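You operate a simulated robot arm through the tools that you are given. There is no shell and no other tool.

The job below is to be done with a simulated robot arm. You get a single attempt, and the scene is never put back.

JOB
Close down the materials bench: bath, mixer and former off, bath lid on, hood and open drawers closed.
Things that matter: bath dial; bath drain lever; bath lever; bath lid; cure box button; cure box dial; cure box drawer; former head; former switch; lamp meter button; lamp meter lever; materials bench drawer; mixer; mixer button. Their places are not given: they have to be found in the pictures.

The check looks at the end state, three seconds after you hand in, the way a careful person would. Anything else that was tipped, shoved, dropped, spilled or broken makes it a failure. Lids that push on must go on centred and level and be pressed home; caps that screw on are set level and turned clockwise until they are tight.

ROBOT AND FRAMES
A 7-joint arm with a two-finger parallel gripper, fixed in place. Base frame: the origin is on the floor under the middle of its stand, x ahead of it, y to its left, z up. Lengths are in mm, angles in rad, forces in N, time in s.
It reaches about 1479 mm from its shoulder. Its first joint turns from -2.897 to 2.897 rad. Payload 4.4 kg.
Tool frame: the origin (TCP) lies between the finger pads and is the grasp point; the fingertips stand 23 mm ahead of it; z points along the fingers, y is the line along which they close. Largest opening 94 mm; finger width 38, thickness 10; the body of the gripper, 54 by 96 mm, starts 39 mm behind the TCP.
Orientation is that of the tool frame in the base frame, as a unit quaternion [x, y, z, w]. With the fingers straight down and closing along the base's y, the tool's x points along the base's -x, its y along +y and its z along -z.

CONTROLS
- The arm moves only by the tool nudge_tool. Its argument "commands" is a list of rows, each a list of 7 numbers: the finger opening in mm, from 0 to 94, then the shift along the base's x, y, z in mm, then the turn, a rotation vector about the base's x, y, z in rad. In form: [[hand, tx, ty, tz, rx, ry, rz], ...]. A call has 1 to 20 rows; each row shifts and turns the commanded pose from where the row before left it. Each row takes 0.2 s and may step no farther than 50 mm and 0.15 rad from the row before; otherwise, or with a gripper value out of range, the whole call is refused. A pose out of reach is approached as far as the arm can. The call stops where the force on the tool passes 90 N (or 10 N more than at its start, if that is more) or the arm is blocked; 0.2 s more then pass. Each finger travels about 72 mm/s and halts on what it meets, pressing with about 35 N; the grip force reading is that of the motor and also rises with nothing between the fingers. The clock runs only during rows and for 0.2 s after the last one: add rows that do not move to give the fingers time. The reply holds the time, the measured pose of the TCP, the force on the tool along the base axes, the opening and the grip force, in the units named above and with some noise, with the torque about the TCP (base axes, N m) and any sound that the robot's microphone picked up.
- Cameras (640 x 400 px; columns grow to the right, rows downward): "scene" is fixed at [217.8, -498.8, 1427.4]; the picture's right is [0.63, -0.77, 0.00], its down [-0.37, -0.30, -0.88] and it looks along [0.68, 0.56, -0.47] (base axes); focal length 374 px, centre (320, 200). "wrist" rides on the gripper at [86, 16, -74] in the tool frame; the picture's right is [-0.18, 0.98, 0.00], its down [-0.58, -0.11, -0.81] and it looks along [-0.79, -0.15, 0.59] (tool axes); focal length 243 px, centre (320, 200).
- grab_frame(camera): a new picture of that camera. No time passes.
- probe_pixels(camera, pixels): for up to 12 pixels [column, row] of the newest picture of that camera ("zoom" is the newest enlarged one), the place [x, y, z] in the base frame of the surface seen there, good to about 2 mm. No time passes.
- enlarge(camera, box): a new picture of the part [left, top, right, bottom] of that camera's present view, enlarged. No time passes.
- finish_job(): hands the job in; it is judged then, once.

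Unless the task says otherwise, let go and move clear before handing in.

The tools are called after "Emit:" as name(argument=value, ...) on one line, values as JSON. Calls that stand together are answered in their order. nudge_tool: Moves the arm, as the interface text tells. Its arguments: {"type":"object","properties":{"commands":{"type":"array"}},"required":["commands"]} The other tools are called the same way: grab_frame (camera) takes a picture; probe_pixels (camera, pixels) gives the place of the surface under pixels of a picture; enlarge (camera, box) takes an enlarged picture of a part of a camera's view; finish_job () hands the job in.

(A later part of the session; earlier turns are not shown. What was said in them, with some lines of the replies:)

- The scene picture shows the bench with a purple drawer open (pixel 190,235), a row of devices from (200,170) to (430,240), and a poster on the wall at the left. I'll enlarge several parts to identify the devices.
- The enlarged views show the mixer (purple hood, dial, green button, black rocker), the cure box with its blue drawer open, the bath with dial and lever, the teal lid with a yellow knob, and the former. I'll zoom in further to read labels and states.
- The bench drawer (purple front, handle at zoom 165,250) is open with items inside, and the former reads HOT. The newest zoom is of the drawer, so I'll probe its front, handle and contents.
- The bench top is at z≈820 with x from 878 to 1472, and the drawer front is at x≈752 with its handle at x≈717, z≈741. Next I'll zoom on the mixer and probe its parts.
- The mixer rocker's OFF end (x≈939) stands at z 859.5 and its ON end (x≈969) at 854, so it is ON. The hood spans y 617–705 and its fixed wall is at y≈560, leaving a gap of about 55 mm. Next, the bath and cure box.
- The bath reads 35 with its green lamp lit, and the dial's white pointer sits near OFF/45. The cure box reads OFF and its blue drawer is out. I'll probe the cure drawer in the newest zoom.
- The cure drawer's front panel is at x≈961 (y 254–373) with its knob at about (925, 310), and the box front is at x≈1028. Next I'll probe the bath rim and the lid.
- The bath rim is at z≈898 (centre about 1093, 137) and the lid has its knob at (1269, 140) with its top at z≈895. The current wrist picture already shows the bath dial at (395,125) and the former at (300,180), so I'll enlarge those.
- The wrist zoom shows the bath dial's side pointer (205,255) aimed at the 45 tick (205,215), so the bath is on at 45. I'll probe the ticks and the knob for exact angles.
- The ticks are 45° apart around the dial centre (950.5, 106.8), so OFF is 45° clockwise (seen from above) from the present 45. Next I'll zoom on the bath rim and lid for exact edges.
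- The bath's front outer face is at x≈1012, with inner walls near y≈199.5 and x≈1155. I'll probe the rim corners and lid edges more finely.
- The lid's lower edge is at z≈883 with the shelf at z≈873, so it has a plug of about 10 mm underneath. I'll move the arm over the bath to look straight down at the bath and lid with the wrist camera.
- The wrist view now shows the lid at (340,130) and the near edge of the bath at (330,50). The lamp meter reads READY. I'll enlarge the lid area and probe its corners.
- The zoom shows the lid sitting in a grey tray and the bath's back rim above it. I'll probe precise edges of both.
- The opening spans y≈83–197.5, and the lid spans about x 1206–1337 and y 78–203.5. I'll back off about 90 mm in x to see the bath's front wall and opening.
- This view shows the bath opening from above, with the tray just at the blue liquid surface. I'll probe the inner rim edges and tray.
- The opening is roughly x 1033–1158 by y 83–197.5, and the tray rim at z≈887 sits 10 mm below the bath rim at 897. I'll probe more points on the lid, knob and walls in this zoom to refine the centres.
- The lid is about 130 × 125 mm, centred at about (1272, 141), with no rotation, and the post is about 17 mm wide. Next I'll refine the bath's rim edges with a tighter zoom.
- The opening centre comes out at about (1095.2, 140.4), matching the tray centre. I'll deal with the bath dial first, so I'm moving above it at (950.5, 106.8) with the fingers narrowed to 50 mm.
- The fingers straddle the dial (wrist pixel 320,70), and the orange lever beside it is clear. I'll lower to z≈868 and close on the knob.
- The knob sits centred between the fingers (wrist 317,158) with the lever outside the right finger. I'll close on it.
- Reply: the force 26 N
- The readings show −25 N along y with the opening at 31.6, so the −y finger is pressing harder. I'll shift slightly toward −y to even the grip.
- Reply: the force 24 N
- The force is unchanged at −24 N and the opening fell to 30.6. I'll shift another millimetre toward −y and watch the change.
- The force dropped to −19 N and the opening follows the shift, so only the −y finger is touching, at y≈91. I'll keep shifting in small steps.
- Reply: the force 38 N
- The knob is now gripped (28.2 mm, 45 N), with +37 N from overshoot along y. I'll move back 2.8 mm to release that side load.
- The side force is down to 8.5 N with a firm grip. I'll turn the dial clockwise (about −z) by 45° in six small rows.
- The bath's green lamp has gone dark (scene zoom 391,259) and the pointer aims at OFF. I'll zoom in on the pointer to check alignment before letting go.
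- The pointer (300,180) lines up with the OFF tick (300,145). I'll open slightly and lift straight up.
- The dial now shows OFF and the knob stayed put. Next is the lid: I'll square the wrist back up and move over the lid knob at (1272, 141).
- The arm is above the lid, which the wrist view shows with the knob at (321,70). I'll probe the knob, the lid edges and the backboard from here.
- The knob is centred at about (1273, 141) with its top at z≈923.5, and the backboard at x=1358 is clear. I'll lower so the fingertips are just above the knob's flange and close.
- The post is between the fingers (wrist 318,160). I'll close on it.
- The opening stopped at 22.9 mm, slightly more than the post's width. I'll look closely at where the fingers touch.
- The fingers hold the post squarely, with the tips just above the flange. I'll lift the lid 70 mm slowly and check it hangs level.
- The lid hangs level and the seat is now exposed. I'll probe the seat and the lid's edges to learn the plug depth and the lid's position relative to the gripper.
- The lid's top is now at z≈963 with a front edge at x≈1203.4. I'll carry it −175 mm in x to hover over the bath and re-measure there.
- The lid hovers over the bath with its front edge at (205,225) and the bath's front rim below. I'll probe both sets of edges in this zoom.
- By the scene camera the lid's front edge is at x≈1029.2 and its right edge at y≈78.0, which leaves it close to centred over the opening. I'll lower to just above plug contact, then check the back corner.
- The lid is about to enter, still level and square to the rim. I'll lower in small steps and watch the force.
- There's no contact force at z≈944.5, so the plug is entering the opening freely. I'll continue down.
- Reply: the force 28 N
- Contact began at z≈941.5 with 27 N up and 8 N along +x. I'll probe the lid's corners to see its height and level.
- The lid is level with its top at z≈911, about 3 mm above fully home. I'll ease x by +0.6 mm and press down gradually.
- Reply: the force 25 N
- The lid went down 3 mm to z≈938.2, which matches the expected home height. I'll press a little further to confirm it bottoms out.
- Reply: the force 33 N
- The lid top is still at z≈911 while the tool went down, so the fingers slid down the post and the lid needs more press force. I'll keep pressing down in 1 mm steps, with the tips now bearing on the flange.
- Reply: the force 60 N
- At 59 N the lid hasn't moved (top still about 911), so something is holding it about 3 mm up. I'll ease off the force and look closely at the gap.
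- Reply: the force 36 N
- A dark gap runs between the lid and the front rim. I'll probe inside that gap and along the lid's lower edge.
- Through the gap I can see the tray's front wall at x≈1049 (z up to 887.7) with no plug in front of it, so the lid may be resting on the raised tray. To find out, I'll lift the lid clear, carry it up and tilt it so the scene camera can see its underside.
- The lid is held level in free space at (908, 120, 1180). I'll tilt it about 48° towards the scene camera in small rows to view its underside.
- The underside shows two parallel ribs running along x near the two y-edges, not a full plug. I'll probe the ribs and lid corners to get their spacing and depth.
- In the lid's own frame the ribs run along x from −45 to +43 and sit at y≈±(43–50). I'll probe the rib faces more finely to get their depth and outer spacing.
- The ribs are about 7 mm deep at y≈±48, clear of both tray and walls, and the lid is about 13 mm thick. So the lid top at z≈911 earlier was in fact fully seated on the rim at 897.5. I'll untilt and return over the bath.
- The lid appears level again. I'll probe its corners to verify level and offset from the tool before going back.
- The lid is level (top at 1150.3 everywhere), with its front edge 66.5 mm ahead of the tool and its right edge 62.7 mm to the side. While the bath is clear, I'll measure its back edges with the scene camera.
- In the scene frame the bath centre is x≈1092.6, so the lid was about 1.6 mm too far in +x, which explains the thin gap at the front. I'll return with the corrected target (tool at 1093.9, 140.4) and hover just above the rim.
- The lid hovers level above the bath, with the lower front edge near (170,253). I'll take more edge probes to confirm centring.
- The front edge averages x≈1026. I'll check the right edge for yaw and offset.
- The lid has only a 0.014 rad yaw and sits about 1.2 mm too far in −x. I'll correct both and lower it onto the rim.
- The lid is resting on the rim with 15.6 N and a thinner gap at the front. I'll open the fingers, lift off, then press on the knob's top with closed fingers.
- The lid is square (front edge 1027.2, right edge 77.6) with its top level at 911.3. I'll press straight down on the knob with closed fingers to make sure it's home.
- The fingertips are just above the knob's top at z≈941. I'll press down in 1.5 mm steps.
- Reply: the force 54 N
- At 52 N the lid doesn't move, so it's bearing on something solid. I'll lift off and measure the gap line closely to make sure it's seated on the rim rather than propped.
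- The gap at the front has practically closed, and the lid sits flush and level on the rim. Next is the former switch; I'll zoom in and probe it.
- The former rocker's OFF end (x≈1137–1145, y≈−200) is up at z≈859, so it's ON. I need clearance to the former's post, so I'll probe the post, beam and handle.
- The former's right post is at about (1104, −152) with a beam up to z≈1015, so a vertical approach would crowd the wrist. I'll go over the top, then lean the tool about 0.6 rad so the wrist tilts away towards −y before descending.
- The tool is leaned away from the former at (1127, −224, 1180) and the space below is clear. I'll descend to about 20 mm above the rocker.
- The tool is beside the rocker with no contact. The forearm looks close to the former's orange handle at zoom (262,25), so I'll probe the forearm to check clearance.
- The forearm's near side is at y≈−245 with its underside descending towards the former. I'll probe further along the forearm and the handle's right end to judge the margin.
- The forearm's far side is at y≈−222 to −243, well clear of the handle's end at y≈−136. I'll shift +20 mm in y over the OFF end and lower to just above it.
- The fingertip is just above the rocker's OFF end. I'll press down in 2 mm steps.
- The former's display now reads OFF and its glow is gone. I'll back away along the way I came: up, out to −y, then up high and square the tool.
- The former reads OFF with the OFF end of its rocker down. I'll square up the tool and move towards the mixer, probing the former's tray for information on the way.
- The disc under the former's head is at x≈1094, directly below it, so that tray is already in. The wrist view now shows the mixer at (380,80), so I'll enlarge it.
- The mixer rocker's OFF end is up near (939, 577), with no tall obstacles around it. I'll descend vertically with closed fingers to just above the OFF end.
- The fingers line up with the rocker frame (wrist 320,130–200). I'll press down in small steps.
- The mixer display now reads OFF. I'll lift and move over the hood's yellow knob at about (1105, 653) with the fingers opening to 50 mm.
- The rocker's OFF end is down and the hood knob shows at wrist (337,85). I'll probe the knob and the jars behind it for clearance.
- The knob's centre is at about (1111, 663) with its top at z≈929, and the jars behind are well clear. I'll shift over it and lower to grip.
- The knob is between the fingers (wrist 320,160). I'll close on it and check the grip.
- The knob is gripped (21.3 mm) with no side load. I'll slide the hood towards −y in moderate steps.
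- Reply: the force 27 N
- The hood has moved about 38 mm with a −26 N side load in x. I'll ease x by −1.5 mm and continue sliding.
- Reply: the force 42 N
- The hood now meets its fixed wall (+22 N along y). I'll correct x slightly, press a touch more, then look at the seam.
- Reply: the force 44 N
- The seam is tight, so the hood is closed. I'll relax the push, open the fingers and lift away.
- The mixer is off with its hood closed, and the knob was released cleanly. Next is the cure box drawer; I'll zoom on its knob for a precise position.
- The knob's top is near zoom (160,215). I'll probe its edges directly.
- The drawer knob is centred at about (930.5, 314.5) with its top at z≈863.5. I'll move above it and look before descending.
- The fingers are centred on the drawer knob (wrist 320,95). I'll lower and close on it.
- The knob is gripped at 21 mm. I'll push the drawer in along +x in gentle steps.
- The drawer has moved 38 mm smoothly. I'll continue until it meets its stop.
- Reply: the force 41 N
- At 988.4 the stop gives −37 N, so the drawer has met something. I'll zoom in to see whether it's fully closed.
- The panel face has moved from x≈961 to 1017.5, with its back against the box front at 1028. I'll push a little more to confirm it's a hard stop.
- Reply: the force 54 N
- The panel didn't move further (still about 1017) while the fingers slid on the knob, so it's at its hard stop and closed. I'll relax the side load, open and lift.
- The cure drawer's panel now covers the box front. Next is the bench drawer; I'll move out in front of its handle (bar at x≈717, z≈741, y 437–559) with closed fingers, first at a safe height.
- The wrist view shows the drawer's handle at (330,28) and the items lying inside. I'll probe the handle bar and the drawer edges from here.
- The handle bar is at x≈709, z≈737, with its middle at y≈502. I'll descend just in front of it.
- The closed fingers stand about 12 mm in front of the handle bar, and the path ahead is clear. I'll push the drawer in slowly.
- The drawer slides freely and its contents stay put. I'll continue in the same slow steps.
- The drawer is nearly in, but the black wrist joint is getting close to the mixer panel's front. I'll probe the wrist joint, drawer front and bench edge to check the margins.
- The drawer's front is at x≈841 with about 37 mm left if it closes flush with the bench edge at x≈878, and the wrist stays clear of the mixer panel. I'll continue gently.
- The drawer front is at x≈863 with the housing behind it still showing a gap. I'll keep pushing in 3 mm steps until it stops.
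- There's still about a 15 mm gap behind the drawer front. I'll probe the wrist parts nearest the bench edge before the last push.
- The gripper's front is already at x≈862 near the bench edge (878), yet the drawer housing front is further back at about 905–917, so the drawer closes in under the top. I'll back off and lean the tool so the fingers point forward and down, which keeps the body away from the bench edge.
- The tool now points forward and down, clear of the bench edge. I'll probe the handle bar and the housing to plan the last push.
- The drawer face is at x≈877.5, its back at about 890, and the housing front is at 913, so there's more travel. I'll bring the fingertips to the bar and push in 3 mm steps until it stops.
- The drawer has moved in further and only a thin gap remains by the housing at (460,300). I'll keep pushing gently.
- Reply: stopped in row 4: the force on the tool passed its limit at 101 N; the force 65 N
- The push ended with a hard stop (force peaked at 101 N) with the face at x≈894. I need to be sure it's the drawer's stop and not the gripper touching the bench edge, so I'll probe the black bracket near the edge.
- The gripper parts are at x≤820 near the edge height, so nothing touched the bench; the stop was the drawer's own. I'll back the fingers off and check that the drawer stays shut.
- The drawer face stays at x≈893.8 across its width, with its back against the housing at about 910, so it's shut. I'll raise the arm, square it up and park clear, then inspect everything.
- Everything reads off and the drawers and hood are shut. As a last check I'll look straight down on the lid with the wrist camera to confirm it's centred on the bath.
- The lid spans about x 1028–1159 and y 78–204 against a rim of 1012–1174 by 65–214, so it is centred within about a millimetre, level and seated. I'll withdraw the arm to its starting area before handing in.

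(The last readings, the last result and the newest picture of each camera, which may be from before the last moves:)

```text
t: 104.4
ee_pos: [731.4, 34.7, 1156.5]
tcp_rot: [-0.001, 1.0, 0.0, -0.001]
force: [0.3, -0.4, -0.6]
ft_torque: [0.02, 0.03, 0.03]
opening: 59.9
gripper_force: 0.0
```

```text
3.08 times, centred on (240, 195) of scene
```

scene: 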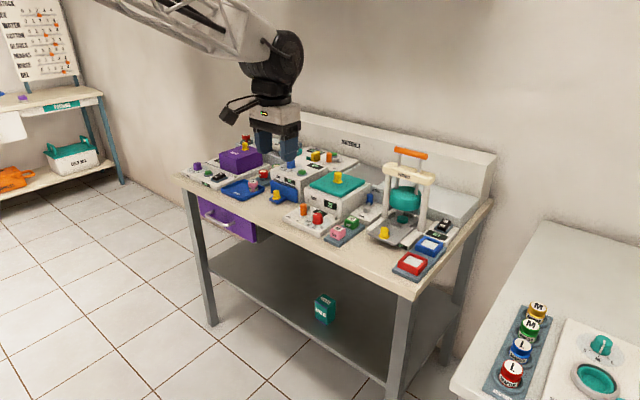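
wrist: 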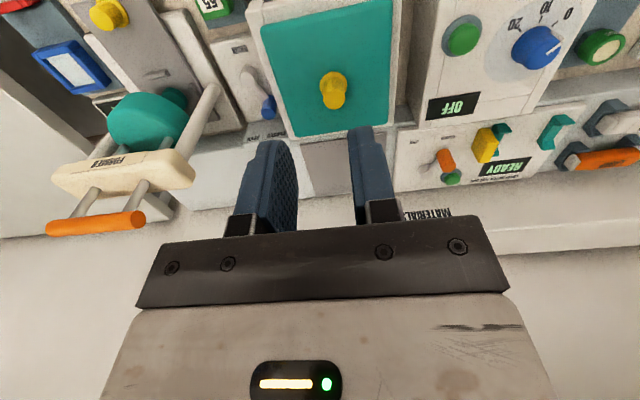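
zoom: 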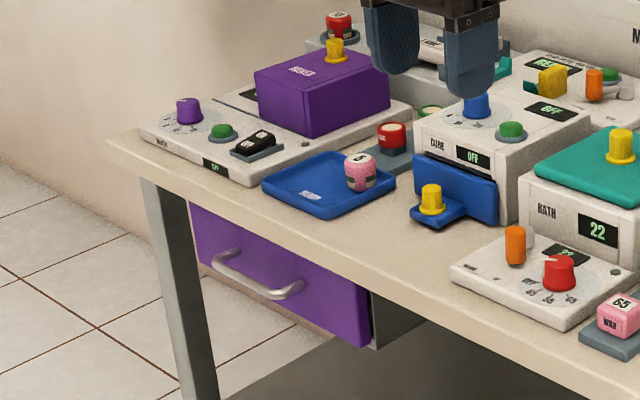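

The final pictures show the bath, mixer and former off, the lid seated and centred, and the mixer hood, cure drawer and bench drawer closed. The arm is clear with nothing in its grip, so I'm handing in.

Emit:
finish_job()

```text
The job is handed in.
```

The bench is closed down and the job is handed in. I haven't seen the check's verdict. The last pictures show:

- **Bath:** the dial is at OFF, its green lamp is out, and the display has fallen to 22. The lid is level, seated on the rim and centred to about a millimetre. I pressed it with about 50 N and it did not move further.
- **Mixer:** the switch is at OFF and the display reads OFF. The hood is shut against its fixed wall.
- **Former:** the switch is at OFF, the display reads OFF, and the glow is gone. I left the head up.
- **Drawers:** the cure box drawer and the bench drawer are both pushed in to their stops. When last visible, the items in the bench drawer had not shifted.

- **Lid handling:** I first set the lid about 1.6 mm off centre. I lifted it off, tilted it in the air to check its underside, and set it back down centred.
- **Bench drawer stop:** the last push hit its stop with a brief peak of 101 N. The drawer stayed shut when I backed off.

I did not touch the bath lever, the drain lever, the cure box dial and button, or the lamp meter. The lamp meter still reads READY.
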